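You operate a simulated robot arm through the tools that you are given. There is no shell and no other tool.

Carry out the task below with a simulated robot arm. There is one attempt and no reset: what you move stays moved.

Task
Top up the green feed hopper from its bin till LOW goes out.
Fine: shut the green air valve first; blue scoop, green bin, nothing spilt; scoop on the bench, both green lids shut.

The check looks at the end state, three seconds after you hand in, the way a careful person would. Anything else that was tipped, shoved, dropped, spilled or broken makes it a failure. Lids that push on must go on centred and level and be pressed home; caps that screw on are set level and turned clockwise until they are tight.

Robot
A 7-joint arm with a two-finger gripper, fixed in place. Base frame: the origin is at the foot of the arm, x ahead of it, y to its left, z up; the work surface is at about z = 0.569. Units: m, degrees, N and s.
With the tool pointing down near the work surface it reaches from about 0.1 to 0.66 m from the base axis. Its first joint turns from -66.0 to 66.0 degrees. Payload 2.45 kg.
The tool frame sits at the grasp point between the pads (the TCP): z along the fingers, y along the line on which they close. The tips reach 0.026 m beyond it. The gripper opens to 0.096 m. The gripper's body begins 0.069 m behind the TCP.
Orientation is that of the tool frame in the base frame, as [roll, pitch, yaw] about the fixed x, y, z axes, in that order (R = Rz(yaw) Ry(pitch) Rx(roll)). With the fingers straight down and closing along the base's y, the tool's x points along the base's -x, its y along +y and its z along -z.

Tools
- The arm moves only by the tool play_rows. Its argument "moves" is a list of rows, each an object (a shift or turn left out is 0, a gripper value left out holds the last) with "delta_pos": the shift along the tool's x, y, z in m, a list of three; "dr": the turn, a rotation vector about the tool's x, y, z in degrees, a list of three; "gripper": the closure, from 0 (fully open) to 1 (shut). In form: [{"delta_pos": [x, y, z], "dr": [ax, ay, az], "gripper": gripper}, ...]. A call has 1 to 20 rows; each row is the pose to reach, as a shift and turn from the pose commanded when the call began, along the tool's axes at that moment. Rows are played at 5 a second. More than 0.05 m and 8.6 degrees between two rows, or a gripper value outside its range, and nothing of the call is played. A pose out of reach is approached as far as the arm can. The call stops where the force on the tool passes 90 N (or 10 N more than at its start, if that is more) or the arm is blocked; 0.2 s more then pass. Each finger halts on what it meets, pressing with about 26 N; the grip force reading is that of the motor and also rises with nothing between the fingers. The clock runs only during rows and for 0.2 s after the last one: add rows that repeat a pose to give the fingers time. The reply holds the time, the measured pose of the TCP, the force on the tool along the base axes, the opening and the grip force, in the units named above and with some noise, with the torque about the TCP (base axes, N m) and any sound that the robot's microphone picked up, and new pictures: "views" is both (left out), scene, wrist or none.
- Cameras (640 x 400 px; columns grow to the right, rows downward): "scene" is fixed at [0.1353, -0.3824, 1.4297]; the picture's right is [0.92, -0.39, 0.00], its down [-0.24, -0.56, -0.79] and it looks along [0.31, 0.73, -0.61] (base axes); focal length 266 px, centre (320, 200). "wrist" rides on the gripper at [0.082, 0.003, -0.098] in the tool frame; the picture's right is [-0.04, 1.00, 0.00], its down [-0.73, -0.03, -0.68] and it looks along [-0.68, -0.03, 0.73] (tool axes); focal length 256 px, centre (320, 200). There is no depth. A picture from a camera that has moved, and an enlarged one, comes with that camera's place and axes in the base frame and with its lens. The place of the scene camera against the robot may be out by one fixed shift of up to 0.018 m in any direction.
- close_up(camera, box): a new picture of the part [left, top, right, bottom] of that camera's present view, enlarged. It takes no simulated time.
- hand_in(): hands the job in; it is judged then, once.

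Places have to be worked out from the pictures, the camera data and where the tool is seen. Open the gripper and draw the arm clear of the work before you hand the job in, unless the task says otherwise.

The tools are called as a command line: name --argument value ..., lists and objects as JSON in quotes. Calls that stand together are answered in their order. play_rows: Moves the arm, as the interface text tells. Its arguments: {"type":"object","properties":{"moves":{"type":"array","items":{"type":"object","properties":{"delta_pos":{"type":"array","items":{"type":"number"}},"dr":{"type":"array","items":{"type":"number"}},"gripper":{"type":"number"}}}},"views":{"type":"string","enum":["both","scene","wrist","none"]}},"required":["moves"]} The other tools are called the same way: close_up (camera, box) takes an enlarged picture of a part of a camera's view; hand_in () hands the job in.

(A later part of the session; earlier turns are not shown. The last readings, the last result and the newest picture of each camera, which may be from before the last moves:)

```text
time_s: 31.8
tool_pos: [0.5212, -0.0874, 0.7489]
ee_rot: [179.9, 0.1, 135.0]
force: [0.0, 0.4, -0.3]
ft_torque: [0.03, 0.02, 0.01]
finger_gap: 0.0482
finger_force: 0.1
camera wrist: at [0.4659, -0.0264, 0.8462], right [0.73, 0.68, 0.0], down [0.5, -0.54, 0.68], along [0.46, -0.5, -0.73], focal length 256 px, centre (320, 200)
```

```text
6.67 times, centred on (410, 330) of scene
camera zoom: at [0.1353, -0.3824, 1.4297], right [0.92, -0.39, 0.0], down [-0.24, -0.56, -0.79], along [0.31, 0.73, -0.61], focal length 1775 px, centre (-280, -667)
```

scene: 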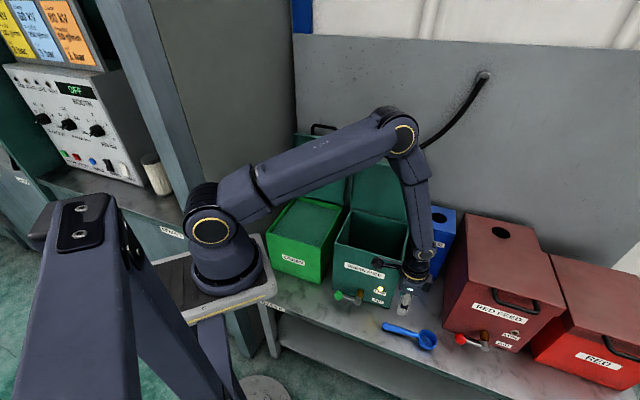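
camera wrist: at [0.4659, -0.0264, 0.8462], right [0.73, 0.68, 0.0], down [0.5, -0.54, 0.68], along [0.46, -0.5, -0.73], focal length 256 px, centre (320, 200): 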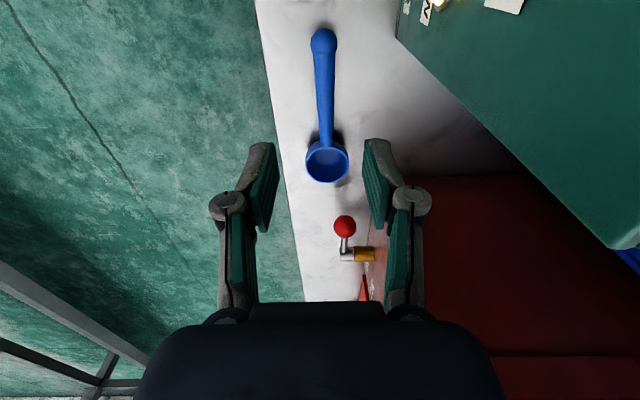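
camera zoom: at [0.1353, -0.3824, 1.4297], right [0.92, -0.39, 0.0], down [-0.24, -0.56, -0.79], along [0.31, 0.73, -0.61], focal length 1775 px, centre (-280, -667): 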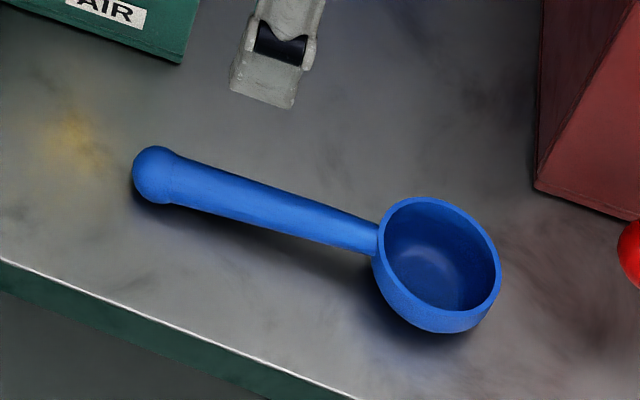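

Handle axis is at e2≈0.312 (5 mm toward +y of the tool), sloping up from the ball end toward the bowl. I go down to z≈0.60 around the handle.

play_rows --moves '[{"delta_pos": [-0.003, 0.003, 0.037]}, {"delta_pos": [-0.005, 0.005, 0.075]}, {"delta_pos": [-0.005, 0.005, 0.11]}, {"delta_pos": [-0.005, 0.005, 0.13]}, {"delta_pos": [-0.005, 0.005, 0.14]}, {"delta_pos": [-0.005, 0.005, 0.148]}, {"delta_pos": [-0.005, 0.005, 0.148]}]' --views "both"

```text
time_s: 33.4
tool_pos: [0.5287, -0.0871, 0.603]
ee_rot: [179.9, 0.0, 134.9]
force: [1.3, -0.4, -0.5]
ft_torque: [0.0, 0.02, -0.02]
finger_gap: 0.0482
finger_force: 0.2
camera wrist: at [0.4724, -0.026, 0.6986], right [0.73, 0.68, 0.0], down [0.5, -0.54, 0.68], along [0.46, -0.5, -0.73], focal length 256 px, centre (320, 200)
```

scene: 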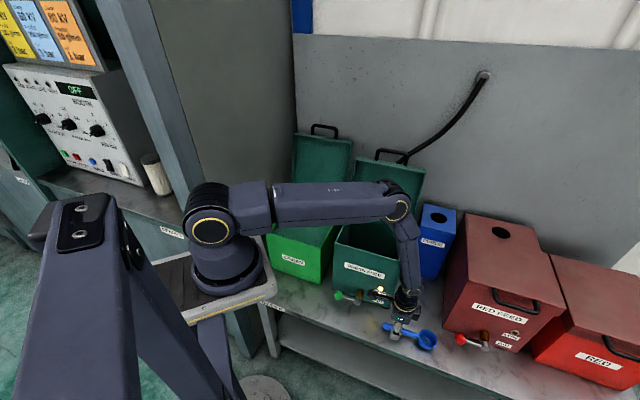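
wrist: 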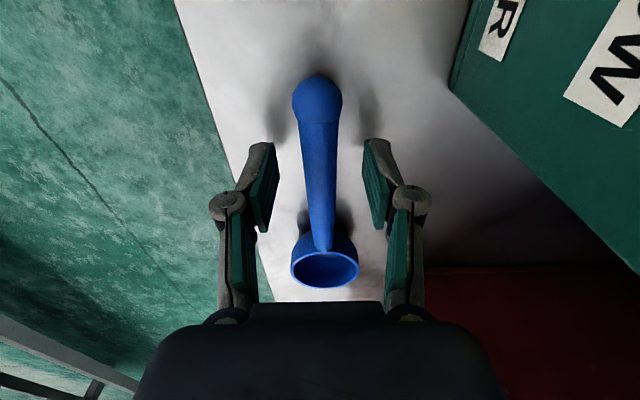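

The handle is centred between the fingers just above the bench. I close the gripper on it.

play_rows --moves '[{"delta_pos": [0, 0, 0], "gripper": 0.65}, {"delta_pos": [0, 0, 0], "gripper": 0.8}, {"delta_pos": [0, 0, 0], "gripper": 1}, {"delta_pos": [0, 0, 0], "gripper": 1}, {"delta_pos": [0, 0, 0], "gripper": 1}]' --views "wrist"

close_up --camera "wrist" --box '[220, 60, 420, 300]'

```text
time_s: 34.6
tool_pos: [0.528, -0.0871, 0.6025]
ee_rot: [180.0, 0.1, 135.0]
force: [0.1, 0.0, 0.0]
ft_torque: [0.04, 0.01, -0.01]
finger_gap: 0.017
finger_force: 25.7
camera wrist: at [0.4723, -0.026, 0.6987], right [0.73, 0.68, 0.0], down [0.5, -0.54, 0.68], along [0.46, -0.5, -0.73], focal length 256 px, centre (320, 200)
```

wrist: 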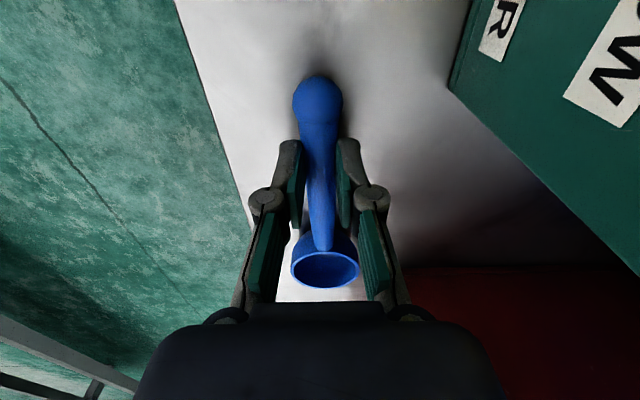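

```text
1.67 times, centred on (320, 180) of wrist
camera zoom: at [0.4723, -0.026, 0.6987], right [0.73, 0.68, 0.0], down [0.5, -0.54, 0.68], along [0.46, -0.5, -0.73], focal length 427 px, centre (320, 233)
```

zoom: 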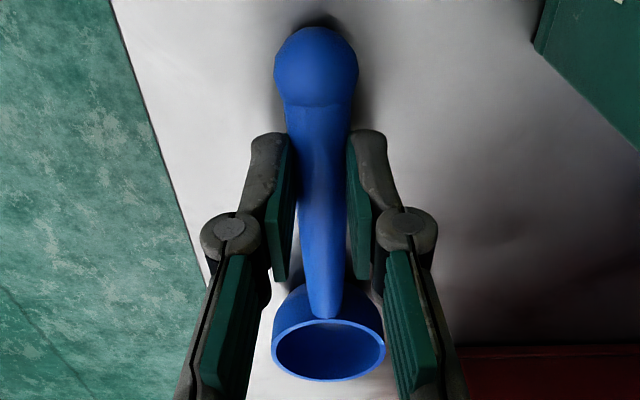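

Gripped (17 mm). The rim is level with the tool vertical, bowl centre about 85 mm ahead of the TCP. I lift it straight up and carry it over to above the open green bin.

play_rows --moves '[{"delta_pos": [0, -0.004, -0.03]}, {"delta_pos": [0, -0.01, -0.08]}, {"delta_pos": [0, -0.012, -0.13]}, {"delta_pos": [0, -0.012, -0.18]}, {"delta_pos": [0, -0.012, -0.23]}, {"delta_pos": [0, -0.012, -0.28]}, {"delta_pos": [0, -0.012, -0.32]}, {"delta_pos": [0, -0.012, -0.3475]}]' --views "both"

```text
refused: row 2 steps farther than a row can; nothing moved
```

That row was slightly too long; I repeat the lift with smaller steps.

play_rows --moves '[{"delta_pos": [0, -0.003, -0.03]}, {"delta_pos": [0, -0.006, -0.075]}, {"delta_pos": [0, -0.009, -0.12]}, {"delta_pos": [0, -0.012, -0.165]}, {"delta_pos": [0, -0.012, -0.21]}, {"delta_pos": [0, -0.012, -0.255]}, {"delta_pos": [0, -0.012, -0.3]}, {"delta_pos": [0, -0.012, -0.3475]}]' --views "both"

```text
time_s: 36.4
tool_pos: [0.5188, -0.0979, 0.9498]
ee_rot: [-179.9, -0.1, 135.0]
force: [-0.3, -0.1, -0.5]
ft_torque: [0.03, 0.03, -0.01]
finger_gap: 0.0163
finger_force: 26.1
camera wrist: at [0.4629, -0.0366, 1.0462], right [0.73, 0.68, 0.0], down [0.5, -0.54, 0.68], along [0.46, -0.5, -0.73], focal length 256 px, centre (320, 200)
```

scene: 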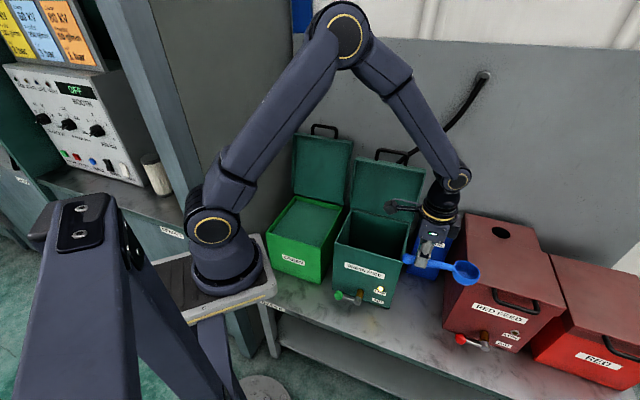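
wrist: 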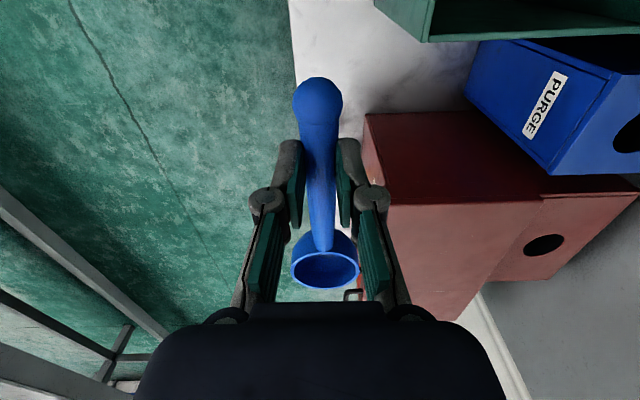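

The scoop is held level. I carry it at z=0.95 to above the bin, staying in front of the open lids.

play_rows --moves '[{"delta_pos": [0.04, 0.01, 0]}, {"delta_pos": [0.08, 0.025, 0]}, {"delta_pos": [0.12, 0.04, 0]}, {"delta_pos": [0.16, 0.058, 0]}, {"delta_pos": [0.2, 0.076, 0]}, {"delta_pos": [0.24, 0.095, 0]}, {"delta_pos": [0.28, 0.114, 0]}, {"delta_pos": [0.32, 0.135, 0]}, {"delta_pos": [0.36, 0.155, 0]}, {"delta_pos": [0.4, 0.175, 0]}, {"delta_pos": [0.436, 0.192, 0]}, {"delta_pos": [0.436, 0.192, 0]}]' --views "both"

```text
time_s: 39.0
tool_pos: [0.3462, 0.3485, 0.9507]
ee_rot: [-179.9, 0.0, 135.0]
force: [0.4, 1.2, -0.5]
ft_torque: [0.01, 0.03, -0.01]
finger_gap: 0.0168
finger_force: 26.4
camera wrist: at [0.2906, 0.4082, 1.047], right [0.73, 0.68, 0.0], down [0.5, -0.54, 0.68], along [0.46, -0.5, -0.73], focal length 256 px, centre (320, 200)
```

scene: 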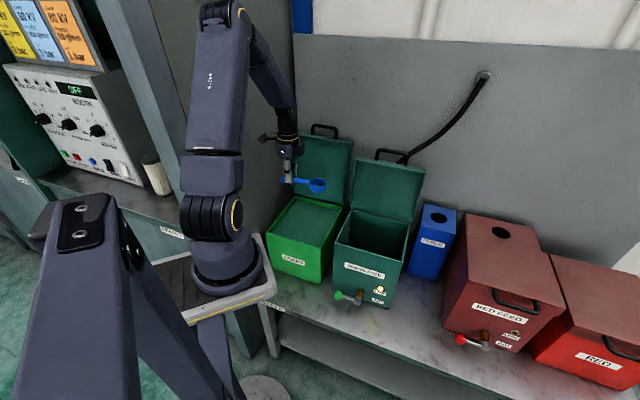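
wrist: 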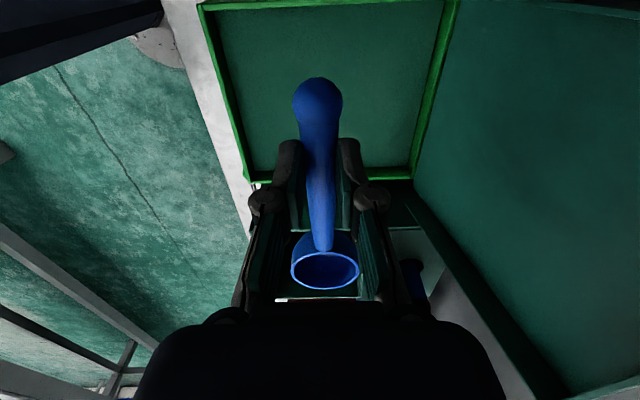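

The scoop is above the bin. I zoom on the bin interior to judge the powder level against the rim.

close_up --camera "wrist" --box '[190, 0, 350, 100]'

close_up --camera "wrist" --box '[340, 80, 480, 200]'

close_up --camera "scene" --box '[255, 165, 365, 285]'

```text
4.00 times, centred on (270, 50) of wrist
camera zoom: at [0.2906, 0.4082, 1.047], right [0.73, 0.68, 0.0], down [0.5, -0.54, 0.68], along [0.46, -0.5, -0.73], focal length 1024 px, centre (520, 800)
```

zoom: 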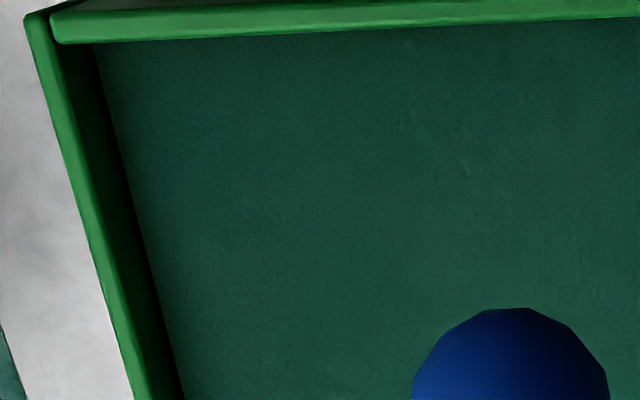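

```text
3.33 times, centred on (410, 140) of wrist
camera zoom: at [0.2906, 0.4082, 1.047], right [0.73, 0.68, 0.0], down [0.5, -0.54, 0.68], along [0.46, -0.5, -0.73], focal length 853 px, centre (20, 400)
```

zoom: 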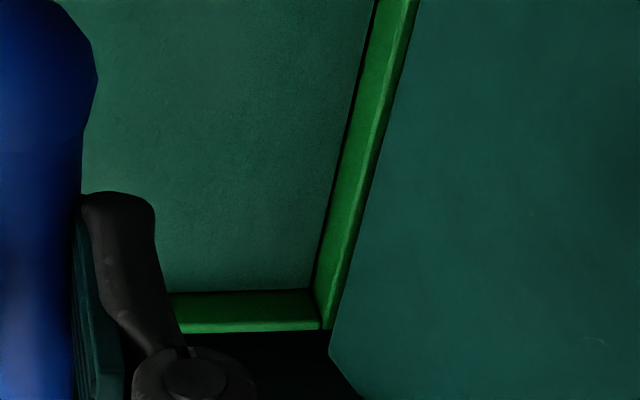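

```text
3.33 times, centred on (310, 225) of scene
camera zoom: at [0.1354, -0.3823, 1.4297], right [0.92, -0.39, 0.0], down [-0.24, -0.56, -0.79], along [0.31, 0.73, -0.61], focal length 888 px, centre (353, 117)
```

zoom: 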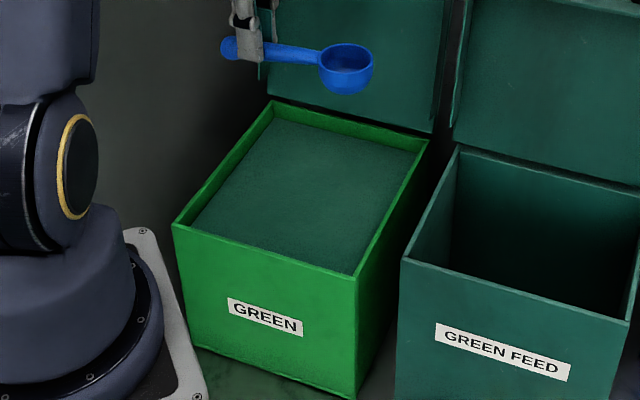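

Powder lies about 25 mm below the rim (z≈0.738). I tip the scoop 40° nose-down and hold it just above the powder as the first stage of scooping.

play_rows --moves '[{"delta_pos": [0.003, 0.003, 0.02], "dr": [0, 8, 0]}, {"delta_pos": [0.006, 0.003, 0.04], "dr": [0, 16, 0]}, {"delta_pos": [0.009, 0.003, 0.06], "dr": [0, 24, 0]}, {"delta_pos": [0.012, 0.003, 0.08], "dr": [0, 32, 0]}, {"delta_pos": [0.0153, 0.003, 0.1022], "dr": [0, 40, 0]}, {"delta_pos": [0.0153, 0.003, 0.1022], "dr": [0, 40, 0]}]' --views "both"

```text
time_s: 40.4
tool_pos: [0.3393, 0.3596, 0.8481]
ee_rot: [179.9, -40.1, 135.1]
force: [0.1, -0.5, 0.5]
ft_torque: [-0.01, 0.03, 0.02]
finger_gap: 0.0168
finger_force: 26.0
camera wrist: at [0.3416, 0.363, 0.9739], right [0.73, 0.69, -0.02], down [0.69, -0.73, 0.05], along [0.01, -0.05, -1.0], focal length 256 px, centre (320, 200)
```

scene: 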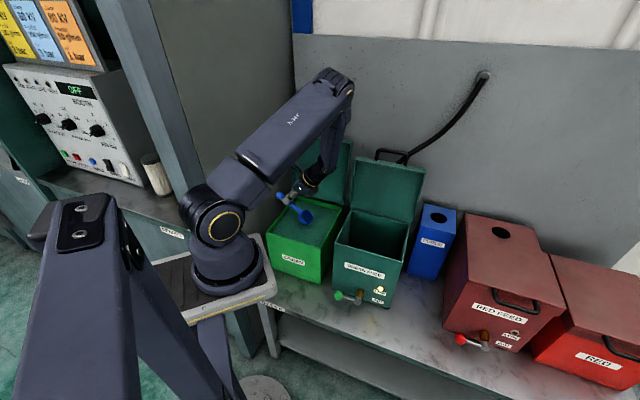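
wrist: 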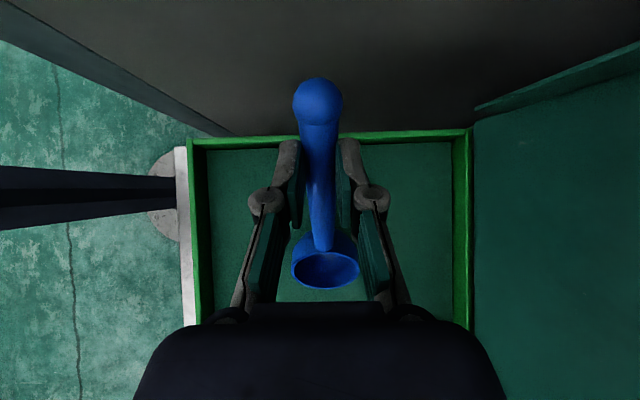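

The view straight down shows the bowl centred in the bin. I now plunge the nose of the bowl into the powder and check the force.

play_rows --moves '[{"delta_pos": [-0.0136, 0, 0.0123]}, {"delta_pos": [-0.0272, 0, 0.0247]}, {"delta_pos": [-0.0408, 0, 0.037]}]' --views "both"

```text
time_s: 41.2
tool_pos: [0.3439, 0.3549, 0.7923]
ee_rot: [180.0, -40.1, 135.0]
force: [-0.7, -0.3, -0.2]
ft_torque: [0.04, 0.06, -0.03]
finger_gap: 0.017
finger_force: 26.1
camera wrist: at [0.3471, 0.3572, 0.9179], right [0.73, 0.69, -0.03], down [0.69, -0.73, 0.05], along [0.01, -0.05, -1.0], focal length 256 px, centre (320, 200)
```

scene: 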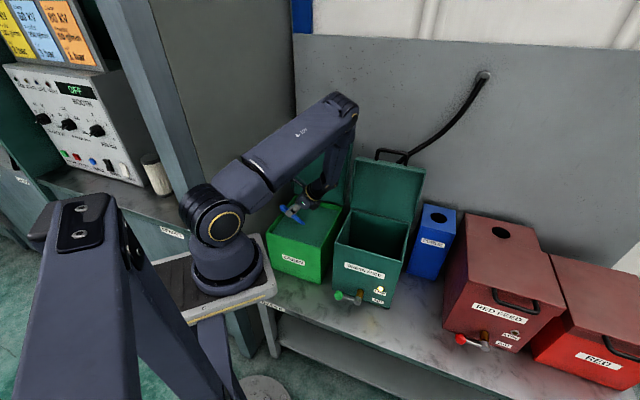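
wrist: 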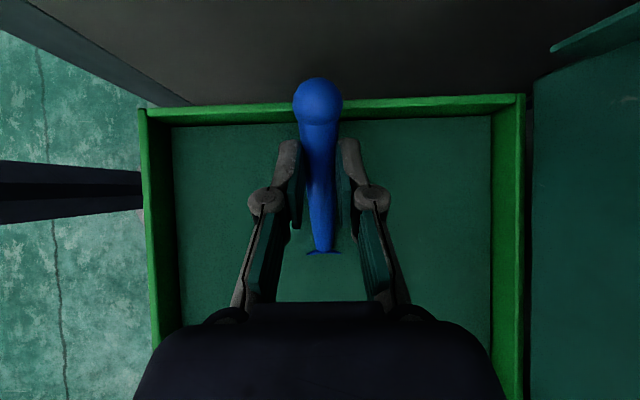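

The bowl is submerged without resistance (powder surface is near z≈0.745). I sweep forward while levelling the scoop, then lift it slowly.

play_rows --moves '[{"delta_pos": [-0.0086, 0, 0.0098], "dr": [0, -8, 0]}, {"delta_pos": [-0.0185, 0, 0.0186], "dr": [0, -16, 0]}, {"delta_pos": [-0.0281, 0, 0.0249], "dr": [0, -24, 0]}, {"delta_pos": [-0.037, 0, 0.0296], "dr": [0, -32, 0]}, {"delta_pos": [-0.0439, 0, 0.0355], "dr": [0, -40, 0]}, {"delta_pos": [-0.0439, 0, 0.0355], "dr": [0, -40, 0]}, {"delta_pos": [-0.0355, 0, 0.0255], "dr": [0, -40, 0]}, {"delta_pos": [-0.0275, 0, 0.016], "dr": [0, -40, 0]}, {"delta_pos": [-0.0194, 0, 0.0064], "dr": [0, -40, 0]}, {"delta_pos": [-0.008, 0, -0.007], "dr": [0, -40, 0]}, {"delta_pos": [0.0031, 0, -0.0205], "dr": [0, -40, 0]}, {"delta_pos": [0.0256, 0, -0.0473], "dr": [0, -40, 0]}]' --views "both"

```text
time_s: 43.8
tool_pos: [0.3526, 0.3459, 0.8452]
ee_rot: [-180.0, -0.1, 134.9]
force: [0.3, 0.1, -1.4]
ft_torque: [0.04, 0.1, -0.02]
finger_gap: 0.0171
finger_force: 26.4
camera wrist: at [0.296, 0.4075, 0.9423], right [0.73, 0.68, 0.0], down [0.5, -0.54, 0.68], along [0.46, -0.5, -0.73], focal length 256 px, centre (320, 200)
```

scene: 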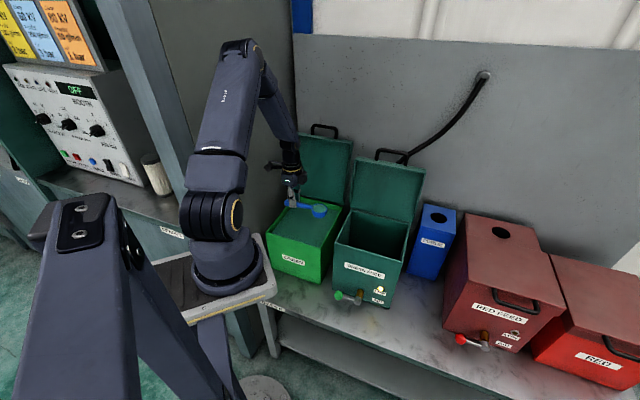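
wrist: 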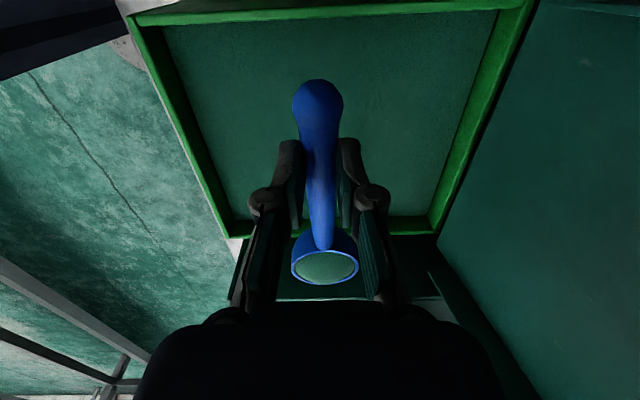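

The bowl is filled level with green powder. I lift it and carry it slowly, level, to above the middle of the hopper opening.

play_rows --moves '[{"delta_pos": [0, 0, -0.02]}, {"delta_pos": [0, 0, -0.045]}, {"delta_pos": [0, 0, -0.07]}, {"delta_pos": [0, -0.002, -0.085]}, {"delta_pos": [-0.015, -0.006, -0.085]}, {"delta_pos": [-0.035, -0.01, -0.085]}, {"delta_pos": [-0.058, -0.014, -0.085]}, {"delta_pos": [-0.082, -0.018, -0.085]}, {"delta_pos": [-0.106, -0.022, -0.085]}, {"delta_pos": [-0.13, -0.026, -0.085]}, {"delta_pos": [-0.154, -0.03, -0.085]}, {"delta_pos": [-0.176, -0.034, -0.085]}, {"delta_pos": [-0.194, -0.037, -0.082]}, {"delta_pos": [-0.205, -0.039, -0.078]}, {"delta_pos": [-0.205, -0.039, -0.075]}, {"delta_pos": [-0.205, -0.039, -0.075]}]' --views "both"

```text
time_s: 47.2
tool_pos: [0.469, 0.1762, 0.9192]
ee_rot: [180.0, 0.0, 135.0]
force: [-0.2, -0.1, -1.4]
ft_torque: [0.04, 0.03, 0.01]
finger_gap: 0.017
finger_force: 25.9
camera wrist: at [0.4125, 0.2366, 1.0163], right [0.73, 0.68, 0.0], down [0.5, -0.54, 0.68], along [0.46, -0.5, -0.73], focal length 256 px, centre (320, 200)
```

scene: 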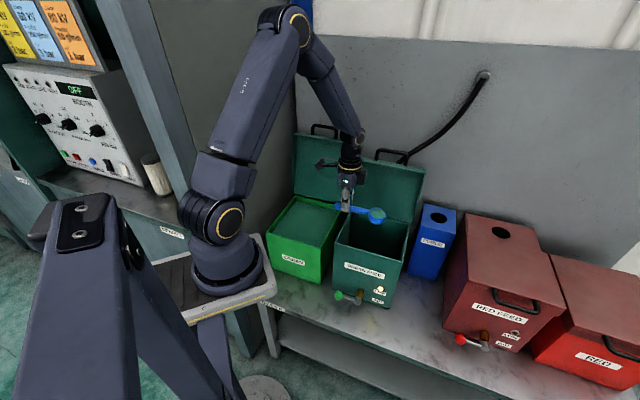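
wrist: 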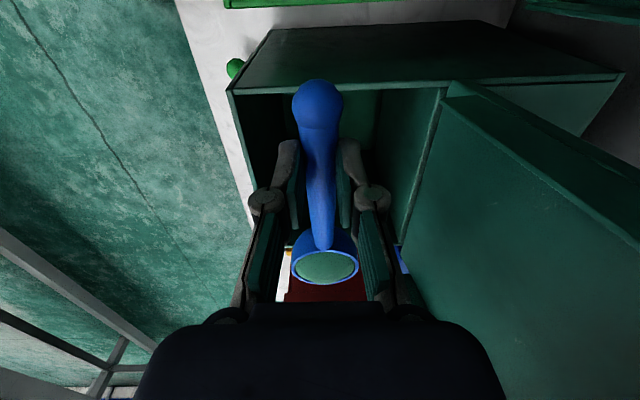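

The bowl is centred over the opening. I start rolling the scoop about its handle (wrist swinging towards the front), first to 55°, and check the position holds.

play_rows --moves '[{"delta_pos": [0, 0, 0], "dr": [-8, 0, 0]}, {"delta_pos": [0, 0, 0], "dr": [-16, 0, 0]}, {"delta_pos": [0, 0, 0], "dr": [-24, 0, 0]}, {"delta_pos": [0, 0, 0], "dr": [-32, 0, 0]}, {"delta_pos": [0, 0, 0], "dr": [-40, 0, 0]}, {"delta_pos": [0, 0, 0], "dr": [-48, 0, 0]}, {"delta_pos": [0, 0, 0], "dr": [-55, 0, 0]}]' --views "both"

```text
time_s: 48.8
tool_pos: [0.469, 0.1756, 0.9214]
ee_rot: [124.8, 0.0, 135.1]
force: [-0.1, 0.3, -1.0]
ft_torque: [0.07, 0.06, 0.0]
finger_gap: 0.0167
finger_force: 25.6
camera wrist: at [0.3553, 0.1782, 0.9782], right [0.43, 0.37, 0.82], down [0.11, -0.92, 0.36], along [0.9, -0.06, -0.44], focal length 256 px, centre (320, 200)
```

scene: 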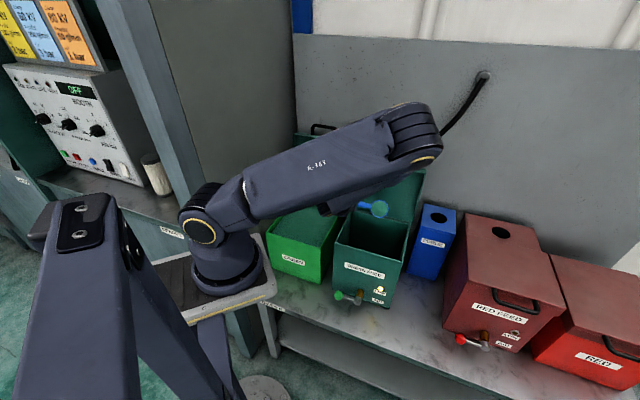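
wrist: 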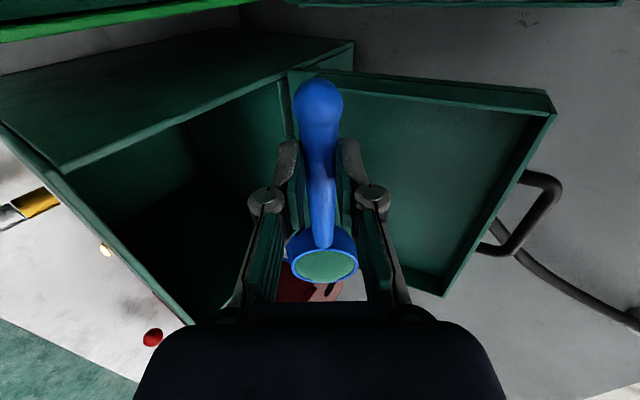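

At 55° the pose holds and the powder has not moved yet. I continue rolling to about 95°.

play_rows --moves '[{"delta_pos": [0, 0, 0], "dr": [-8, 0, 0]}, {"delta_pos": [0, 0, 0], "dr": [-16, 0, 0]}, {"delta_pos": [0, 0, 0], "dr": [-24, 0, 0]}, {"delta_pos": [0, 0, 0], "dr": [-32, 0, 0]}, {"delta_pos": [0, 0, 0], "dr": [-40, 0, 0]}]' --views "both"

```text
time_s: 50.0
tool_pos: [0.4688, 0.1757, 0.9204]
ee_rot: [84.9, 0.1, 134.9]
force: [-0.2, -0.8, -1.2]
ft_torque: [0.03, 0.06, 0.02]
finger_gap: 0.0168
finger_force: 25.7
camera wrist: at [0.3419, 0.1646, 0.9134], right [-0.03, -0.09, 1.0], down [0.04, -0.99, -0.09], along [1.0, 0.04, 0.04], focal length 256 px, centre (320, 200)
```

scene: 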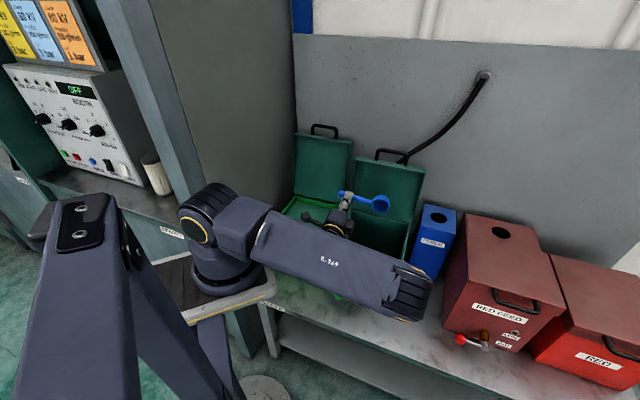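
wrist: 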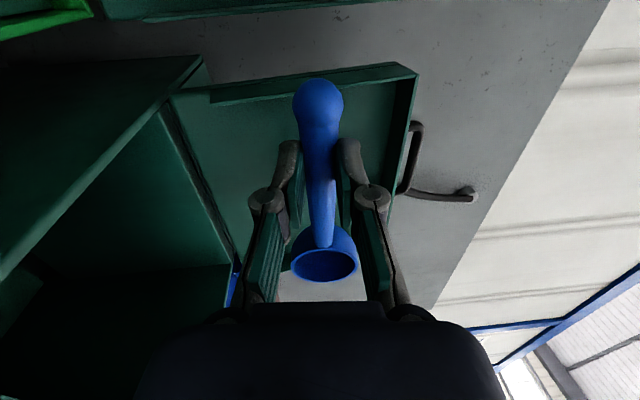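

The scoop is empty: the powder has gone into the hopper. I roll back level along the same path and look at the LOW lamp.

play_rows --moves '[{"delta_pos": [0, 0, 0], "dr": [8, 0, 0]}, {"delta_pos": [0, 0, 0], "dr": [16, 0, 0]}, {"delta_pos": [0, 0, 0], "dr": [24, 0, 0]}, {"delta_pos": [0, 0, 0], "dr": [32, 0, 0]}, {"delta_pos": [0, 0, 0], "dr": [40, 0, 0]}, {"delta_pos": [0, 0, 0], "dr": [48, 0, 0]}, {"delta_pos": [0, 0, 0], "dr": [56, 0, 0]}, {"delta_pos": [0, 0, 0], "dr": [64, 0, 0]}, {"delta_pos": [0, 0, 0], "dr": [72, 0, 0]}, {"delta_pos": [0, 0, 0], "dr": [80, 0, 0]}, {"delta_pos": [0, 0, 0], "dr": [88, 0, 0]}, {"delta_pos": [0, 0, 0], "dr": [95, 0, 0]}]' --views "both"

close_up --camera "scene" --box '[320, 195, 430, 310]'

```text
time_s: 52.6
tool_pos: [0.4699, 0.1747, 0.9212]
ee_rot: [-179.9, 0.0, 135.0]
force: [-0.7, 0.9, -0.4]
ft_torque: [-0.02, 0.03, -0.02]
finger_gap: 0.0164
finger_force: 26.4
camera wrist: at [0.4138, 0.2364, 1.0173], right [0.74, 0.68, 0.0], down [0.5, -0.54, 0.68], along [0.46, -0.5, -0.73], focal length 256 px, centre (320, 200)
```

scene: 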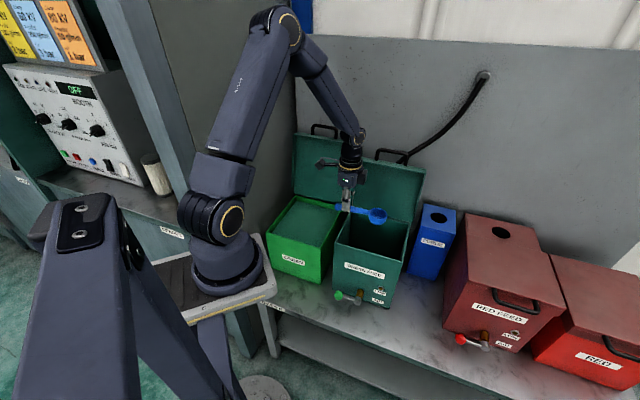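
wrist: 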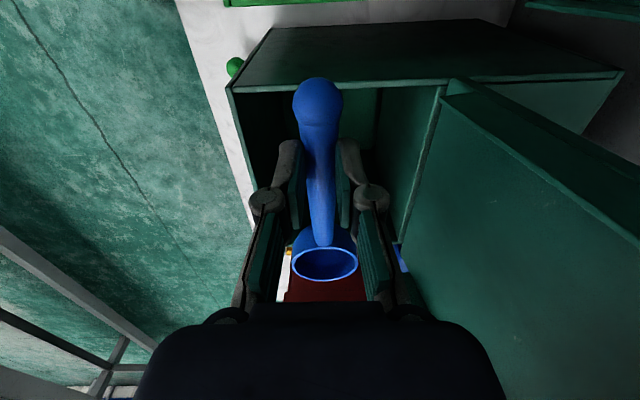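

```text
3.48 times, centred on (375, 252) of scene
camera zoom: at [0.1353, -0.3824, 1.4297], right [0.92, -0.39, 0.0], down [-0.24, -0.56, -0.79], along [0.31, 0.73, -0.61], focal length 926 px, centre (129, 17)
```

zoom: 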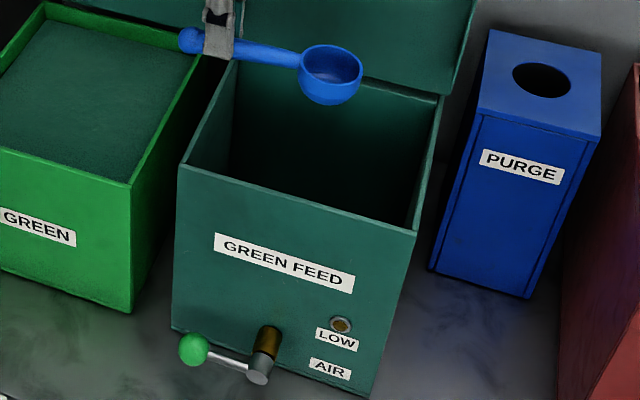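

LOW has gone out after one full scoop. I now return the scoop to its original place on the bench, first carrying it level over the front and above its spot.

play_rows --moves '[{"delta_pos": [-0.01, -0.02, -0.015]}, {"delta_pos": [-0.03, -0.045, -0.03]}, {"delta_pos": [-0.055, -0.07, -0.03]}, {"delta_pos": [-0.085, -0.095, -0.03]}, {"delta_pos": [-0.12, -0.115, -0.03]}, {"delta_pos": [-0.155, -0.13, -0.03]}, {"delta_pos": [-0.19, -0.142, -0.03]}, {"delta_pos": [-0.2265, -0.148, -0.03]}, {"delta_pos": [-0.2265, -0.148, 0.01]}, {"delta_pos": [-0.2265, -0.148, 0.055]}, {"delta_pos": [-0.2265, -0.148, 0.1]}, {"delta_pos": [-0.2265, -0.148, 0.145]}, {"delta_pos": [-0.2265, -0.148, 0.19]}, {"delta_pos": [-0.2265, -0.147, 0.235]}, {"delta_pos": [-0.2265, -0.146, 0.265]}, {"delta_pos": [-0.2265, -0.145, 0.285]}, {"delta_pos": [-0.2265, -0.145, 0.285]}]' --views "both"

```text
time_s: 56.2
tool_pos: [0.526, -0.0878, 0.6334]
ee_rot: [-180.0, 0.0, 134.9]
force: [0.2, -0.2, -1.3]
ft_torque: [0.04, -0.01, -0.01]
finger_gap: 0.0163
finger_force: 25.6
camera wrist: at [0.4712, -0.0261, 0.7305], right [0.73, 0.68, 0.0], down [0.5, -0.54, 0.68], along [0.46, -0.5, -0.73], focal length 256 px, centre (320, 200)
```

scene: 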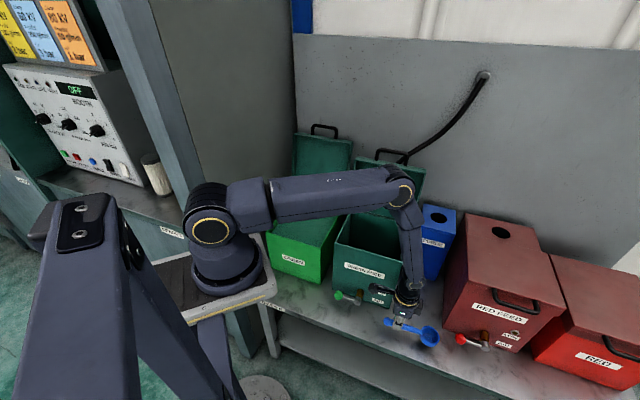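
wrist: 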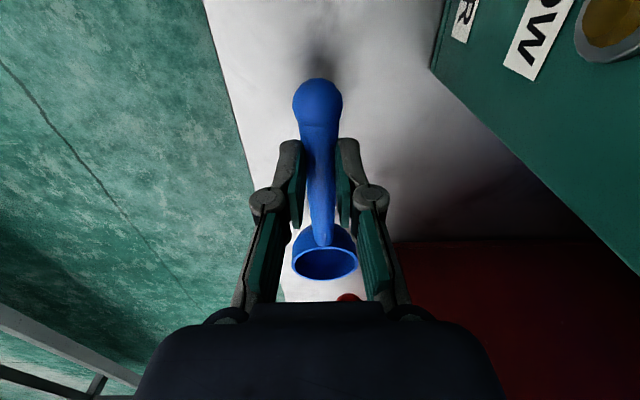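

The scoop is 3 cm above its spot, well inside the bench edge (e2≈0.24). I lower it gently until it touches.

play_rows --moves '[{"delta_pos": [0, 0, 0.01]}, {"delta_pos": [0, 0, 0.018]}, {"delta_pos": [0, 0, 0.024]}, {"delta_pos": [0, 0, 0.028]}, {"delta_pos": [0, 0, 0.03]}, {"delta_pos": [0, 0, 0.031]}]' --views "wrist"

```text
time_s: 57.6
tool_pos: [0.5271, -0.0865, 0.605]
ee_rot: [180.0, 0.1, 135.0]
force: [-7.8, 2.7, 29.2]
ft_torque: [-0.67, -0.47, -0.04]
finger_gap: 0.0151
finger_force: 26.0
camera wrist: at [0.4718, -0.026, 0.7018], right [0.73, 0.68, 0.0], down [0.5, -0.54, 0.68], along [0.46, -0.5, -0.73], focal length 256 px, centre (320, 200)
```

wrist: 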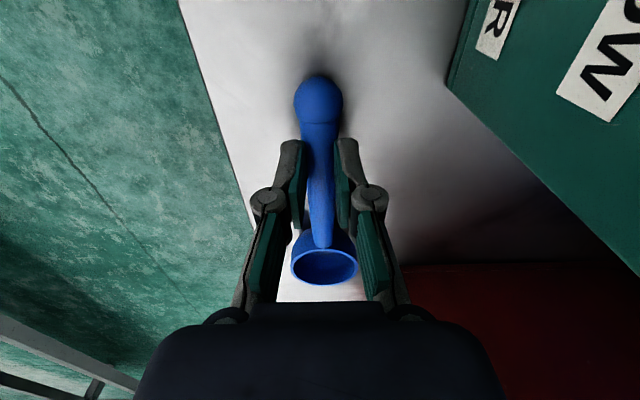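

The bowl is on the bench (29 N). I ease off 2–3 mm and open the fingers to release.

play_rows --moves '[{"delta_pos": [0, 0, -0.003]}, {"delta_pos": [0, 0, -0.003], "gripper": 0.75}, {"delta_pos": [0, 0, -0.003], "gripper": 0.6}, {"delta_pos": [0, 0, -0.003], "gripper": 0.45}, {"delta_pos": [0, 0, -0.003], "gripper": 0.45}, {"delta_pos": [0, 0, -0.003], "gripper": 0.45}]' --views "wrist"

```text
time_s: 59.0
tool_pos: [0.5267, -0.0876, 0.6072]
ee_rot: [-180.0, -0.1, 135.0]
force: [-0.5, -1.0, -0.5]
ft_torque: [-0.02, 0.05, -0.02]
finger_gap: 0.0528
finger_force: 0.0
camera wrist: at [0.4711, -0.0265, 0.704], right [0.73, 0.68, 0.0], down [0.5, -0.54, 0.68], along [0.46, -0.5, -0.73], focal length 256 px, centre (320, 200)
```

wrist: 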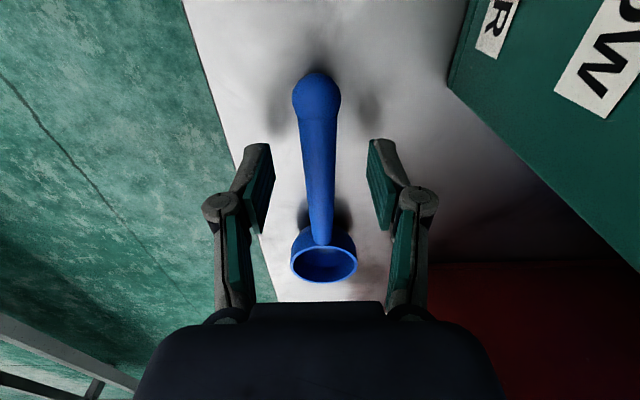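

The scoop lies free on the bench. I rise straight up and check it, the LOW lamp and the bench.

play_rows --moves '[{"delta_pos": [0, 0, -0.03]}, {"delta_pos": [0, 0, -0.07]}, {"delta_pos": [0, 0, -0.115]}, {"delta_pos": [0, 0, -0.16]}, {"delta_pos": [0, 0, -0.205]}, {"delta_pos": [0, 0, -0.25]}, {"delta_pos": [0, 0, -0.295]}, {"delta_pos": [0, 0, -0.34]}]' --views "both"

close_up --camera "scene" --box '[310, 210, 450, 360]'

close_up --camera "scene" --box '[280, 110, 440, 215]'

```text
time_s: 60.8
tool_pos: [0.5282, -0.0864, 0.9474]
ee_rot: [180.0, 0.0, 135.0]
force: [-0.7, -0.4, -0.2]
ft_torque: [0.02, -0.03, -0.02]
finger_gap: 0.053
finger_force: 0.1
camera wrist: at [0.4718, -0.0258, 1.0445], right [0.73, 0.68, 0.0], down [0.5, -0.54, 0.68], along [0.46, -0.5, -0.73], focal length 256 px, centre (320, 200)
```

scene: 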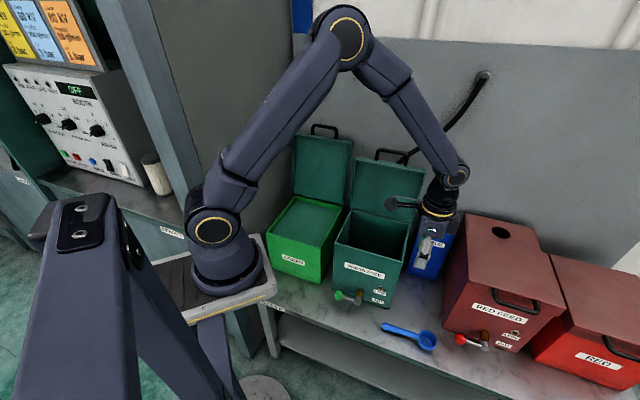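
wrist: 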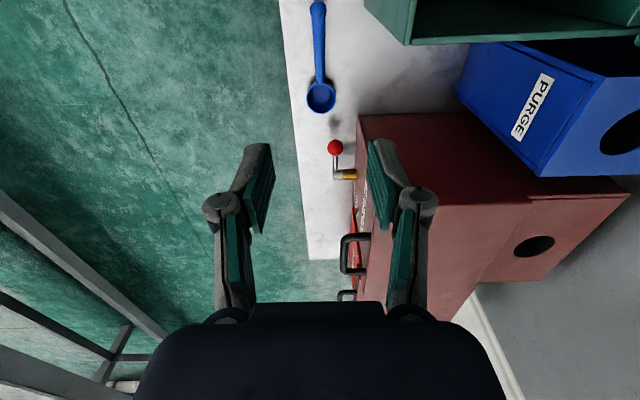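

```text
2.67 times, centred on (380, 285) of scene
camera zoom: at [0.1353, -0.3824, 1.4297], right [0.92, -0.39, 0.0], down [-0.24, -0.56, -0.79], along [0.31, 0.73, -0.61], focal length 710 px, centre (160, -27)
```

zoom: 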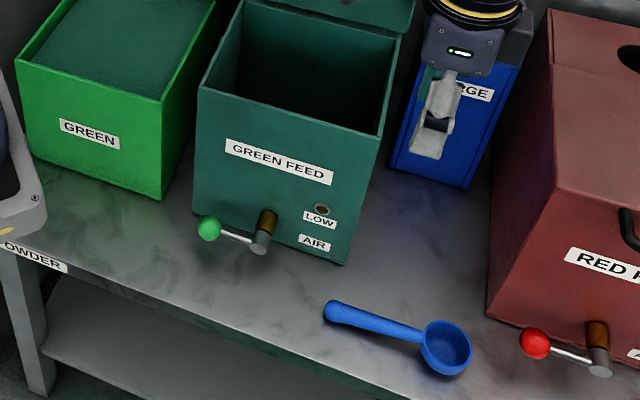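

```text
3.81 times, centred on (360, 162) of scene
camera zoom: at [0.1353, -0.3824, 1.4297], right [0.92, -0.39, 0.0], down [-0.24, -0.56, -0.79], along [0.31, 0.73, -0.61], focal length 1014 px, centre (168, 343)
```

zoom: 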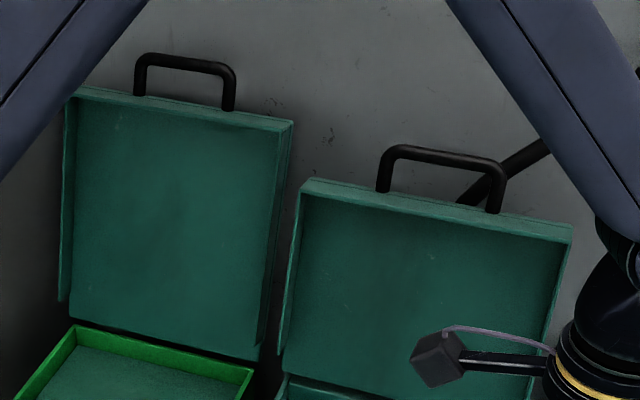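

LOW is out, the valve lever is shut, the scoop is on the bench and nothing is spilt. Next I close the hopper lid: I return to the 45° pose in front of its handle bar.

play_rows --moves '[{"delta_pos": [0.015, 0.005, -0.045], "dr": [-5, 0, 0], "gripper": 0.66}, {"delta_pos": [0.03, 0.015, -0.09], "dr": [-10, 0, 0]}, {"delta_pos": [0.05, 0.03, -0.13], "dr": [-17, 0, 0]}, {"delta_pos": [0.07, 0.055, -0.16], "dr": [-24, 0, 0]}, {"delta_pos": [0.09, 0.085, -0.172], "dr": [-31, 0, 0]}, {"delta_pos": [0.11, 0.118, -0.172], "dr": [-38, 0, 0]}, {"delta_pos": [0.125, 0.15, -0.172], "dr": [-45, 0, 0]}, {"delta_pos": [0.135, 0.18, -0.172], "dr": [-45, 0, 0]}, {"delta_pos": [0.1412, 0.206, -0.172], "dr": [-45, 0, 0]}, {"delta_pos": [0.1412, 0.206, -0.172], "dr": [-45, 0, 0]}]' --views "both"

```text
time_s: 63.0
tool_pos: [0.5735, 0.1569, 1.1199]
ee_rot: [135.0, 0.1, 135.0]
force: [-0.2, 0.7, 0.5]
ft_torque: [0.0, 0.01, 0.0]
finger_gap: 0.0327
finger_force: 0.1
camera wrist: at [0.4676, 0.1675, 1.1902], right [0.53, 0.47, 0.71], down [0.16, -0.87, 0.46], along [0.83, -0.13, -0.54], focal length 256 px, centre (320, 200)
```

scene: 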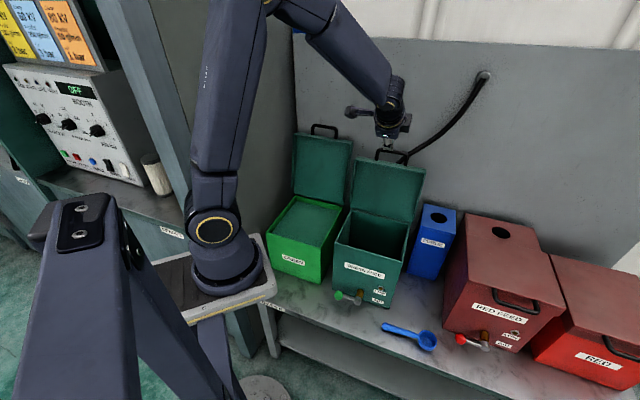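
wrist: 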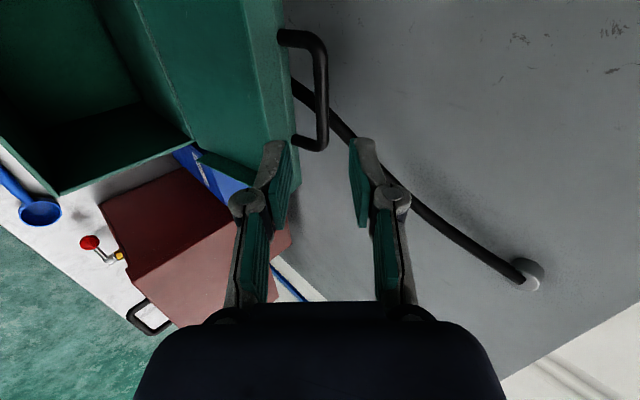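

The bar is right on the tool axis. I slide forward 10 cm over it and close the fingers.

play_rows --moves '[{"delta_pos": [0, 0.001, 0.03]}, {"delta_pos": [0, 0.001, 0.055]}, {"delta_pos": [0, 0.001, 0.075]}, {"delta_pos": [0, 0.001, 0.09]}, {"delta_pos": [0, 0.001, 0.1]}, {"delta_pos": [0, 0.001, 0.1]}, {"delta_pos": [0, 0.001, 0.1], "gripper": 0.85}, {"delta_pos": [0, 0.001, 0.1], "gripper": 1}, {"delta_pos": [0, 0.001, 0.1], "gripper": 1}, {"delta_pos": [0, 0.001, 0.1], "gripper": 1}]' --views "both"

```text
time_s: 65.2
tool_pos: [0.6242, 0.2074, 1.0491]
ee_rot: [135.1, 0.0, 135.0]
force: [0.0, 0.5, -0.6]
ft_torque: [0.29, 0.31, -0.45]
finger_gap: 0.011
finger_force: 37.9
camera wrist: at [0.5179, 0.2187, 1.1195], right [0.53, 0.47, 0.71], down [0.16, -0.87, 0.46], along [0.83, -0.13, -0.54], focal length 256 px, centre (320, 200)
```

scene: 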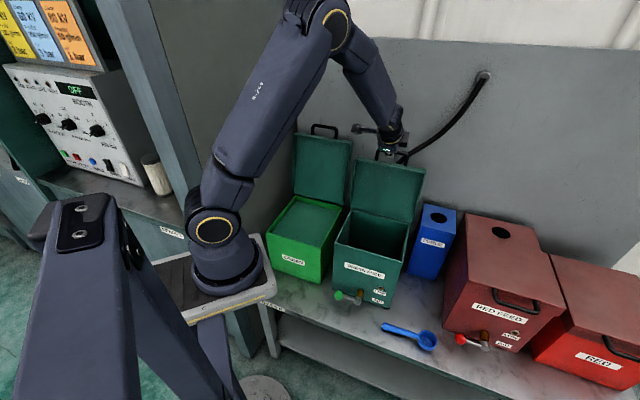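
wrist: 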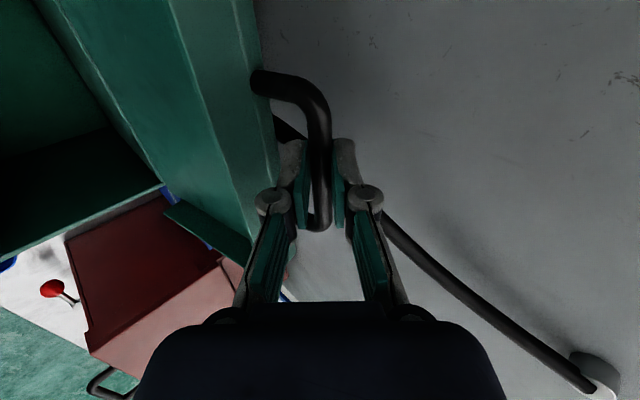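

The bar is gripped at about 99°. I bring the lid forward along the known arc to 65° and check the forces.

play_rows --moves '[{"delta_pos": [0, -0.005, -0.0062]}, {"delta_pos": [0, -0.01, -0.0123]}, {"delta_pos": [0, -0.0166, -0.0196]}, {"delta_pos": [0, -0.0233, -0.0267]}, {"delta_pos": [0, -0.0304, -0.0334]}, {"delta_pos": [0, -0.0376, -0.0399]}, {"delta_pos": [0, -0.0453, -0.0459]}, {"delta_pos": [0, -0.0531, -0.0517]}, {"delta_pos": [0, -0.0613, -0.057]}, {"delta_pos": [0, -0.0695, -0.0621]}, {"delta_pos": [0, -0.0781, -0.0667]}, {"delta_pos": [0, -0.0868, -0.0711]}, {"delta_pos": [0, -0.0958, -0.075]}, {"delta_pos": [0, -0.1049, -0.0787]}]' --views "scene"

```text
time_s: 68.2
tool_pos: [0.5314, 0.1163, 1.0292]
ee_rot: [135.1, -0.1, 134.8]
force: [1.4, -11.5, 15.0]
ft_torque: [0.35, 0.16, 0.07]
finger_gap: 0.011
finger_force: 38.6
```

scene: 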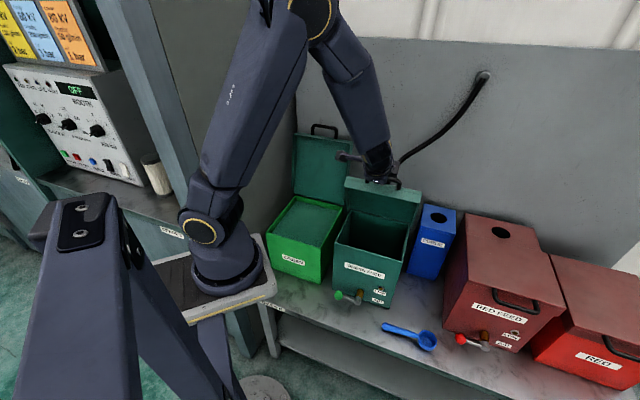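

Forces stay small. I continue lowering the lid along the arc to about 20°.

play_rows --moves '[{"delta_pos": [0, -0.0092, -0.0031]}, {"delta_pos": [0, -0.0185, -0.006]}, {"delta_pos": [0, -0.028, -0.0082]}, {"delta_pos": [0, -0.0376, -0.0102]}, {"delta_pos": [0, -0.0473, -0.0116]}, {"delta_pos": [0, -0.057, -0.0128]}, {"delta_pos": [0, -0.0667, -0.0134]}, {"delta_pos": [0, -0.0764, -0.0136]}, {"delta_pos": [0, -0.0861, -0.0134]}, {"delta_pos": [0, -0.0959, -0.0128]}, {"delta_pos": [0, -0.1055, -0.0116]}, {"delta_pos": [0, -0.1152, -0.0102]}, {"delta_pos": [0, -0.1248, -0.0084]}, {"delta_pos": [0, -0.1343, -0.0061]}, {"delta_pos": [0, -0.1436, -0.0033]}, {"delta_pos": [0, -0.1529, -0.0002]}, {"delta_pos": [0, -0.162, 0.0035]}, {"delta_pos": [0, -0.1709, 0.0074]}]' --views "both"

```text
time_s: 72.0
tool_pos: [0.4503, 0.0352, 0.9038]
ee_rot: [134.9, 0.0, 135.0]
force: [4.6, 2.9, -1.8]
ft_torque: [0.13, -0.04, 0.38]
finger_gap: 0.011
finger_force: 37.8
camera wrist: at [0.3445, 0.0467, 0.9746], right [0.53, 0.47, 0.71], down [0.17, -0.87, 0.46], along [0.83, -0.12, -0.54], focal length 256 px, centre (320, 200)
```

scene: 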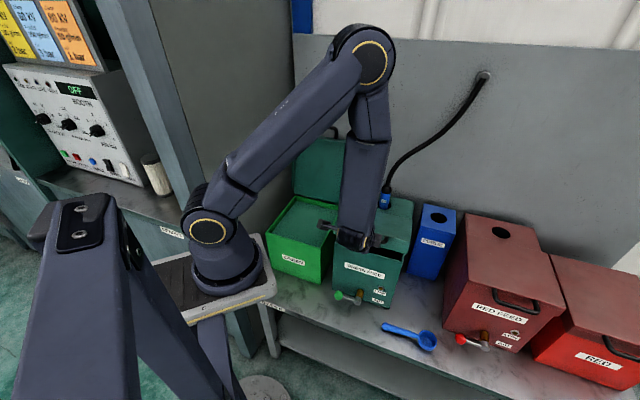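
wrist: 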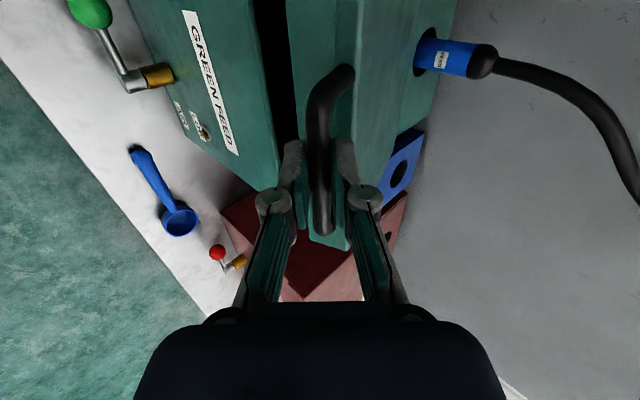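

LOW is still out. I lower the lid the last 20° onto the hopper.

play_rows --moves '[{"delta_pos": [0, -0.0086, 0.0044]}, {"delta_pos": [0, -0.0173, 0.009]}, {"delta_pos": [0, -0.0255, 0.0141]}, {"delta_pos": [0, -0.0337, 0.0194]}, {"delta_pos": [0, -0.0415, 0.0253]}, {"delta_pos": [0, -0.0492, 0.0313]}, {"delta_pos": [0, -0.0557, 0.0371]}, {"delta_pos": [0, -0.0621, 0.043]}, {"delta_pos": [0, -0.063, 0.0439]}]' --views "both"

```text
time_s: 74.0
tool_pos: [0.4406, 0.0261, 0.8297]
ee_rot: [135.0, 0.1, 135.0]
force: [-2.1, 9.1, -0.9]
ft_torque: [0.24, 0.12, 1.03]
finger_gap: 0.0112
finger_force: 38.6
camera wrist: at [0.3349, 0.0365, 0.8997], right [0.53, 0.47, 0.71], down [0.17, -0.87, 0.46], along [0.83, -0.12, -0.54], focal length 256 px, centre (320, 200)
```

scene: 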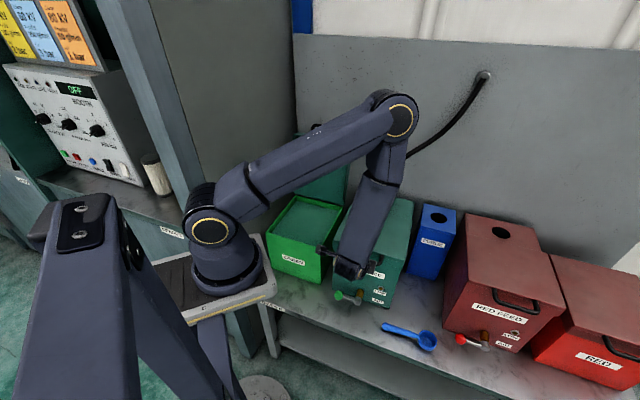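
wrist: 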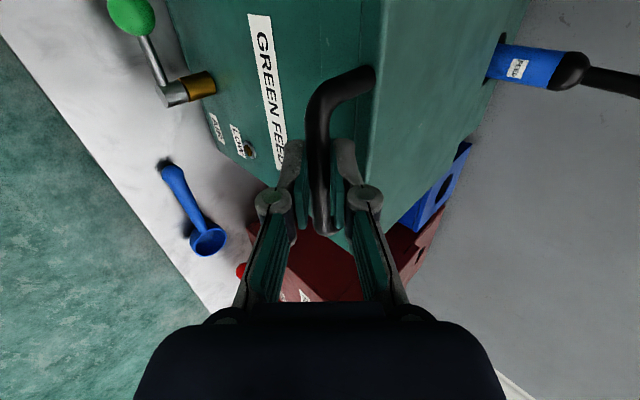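

The height equals the closed value (0.830). I press down a few mm to make sure the lid is seated, then release and back out along the tool axis.

play_rows --moves '[{"delta_pos": [0, -0.0015, 0.0015]}, {"delta_pos": [0, -0.003, 0.003]}]' --views "none"

```text
time_s: 74.6
tool_pos: [0.4409, 0.0265, 0.8255]
ee_rot: [134.7, 0.1, 134.9]
force: [-11.5, 3.8, 29.2]
ft_torque: [0.02, -0.34, 0.42]
finger_gap: 0.0113
finger_force: 38.4
```

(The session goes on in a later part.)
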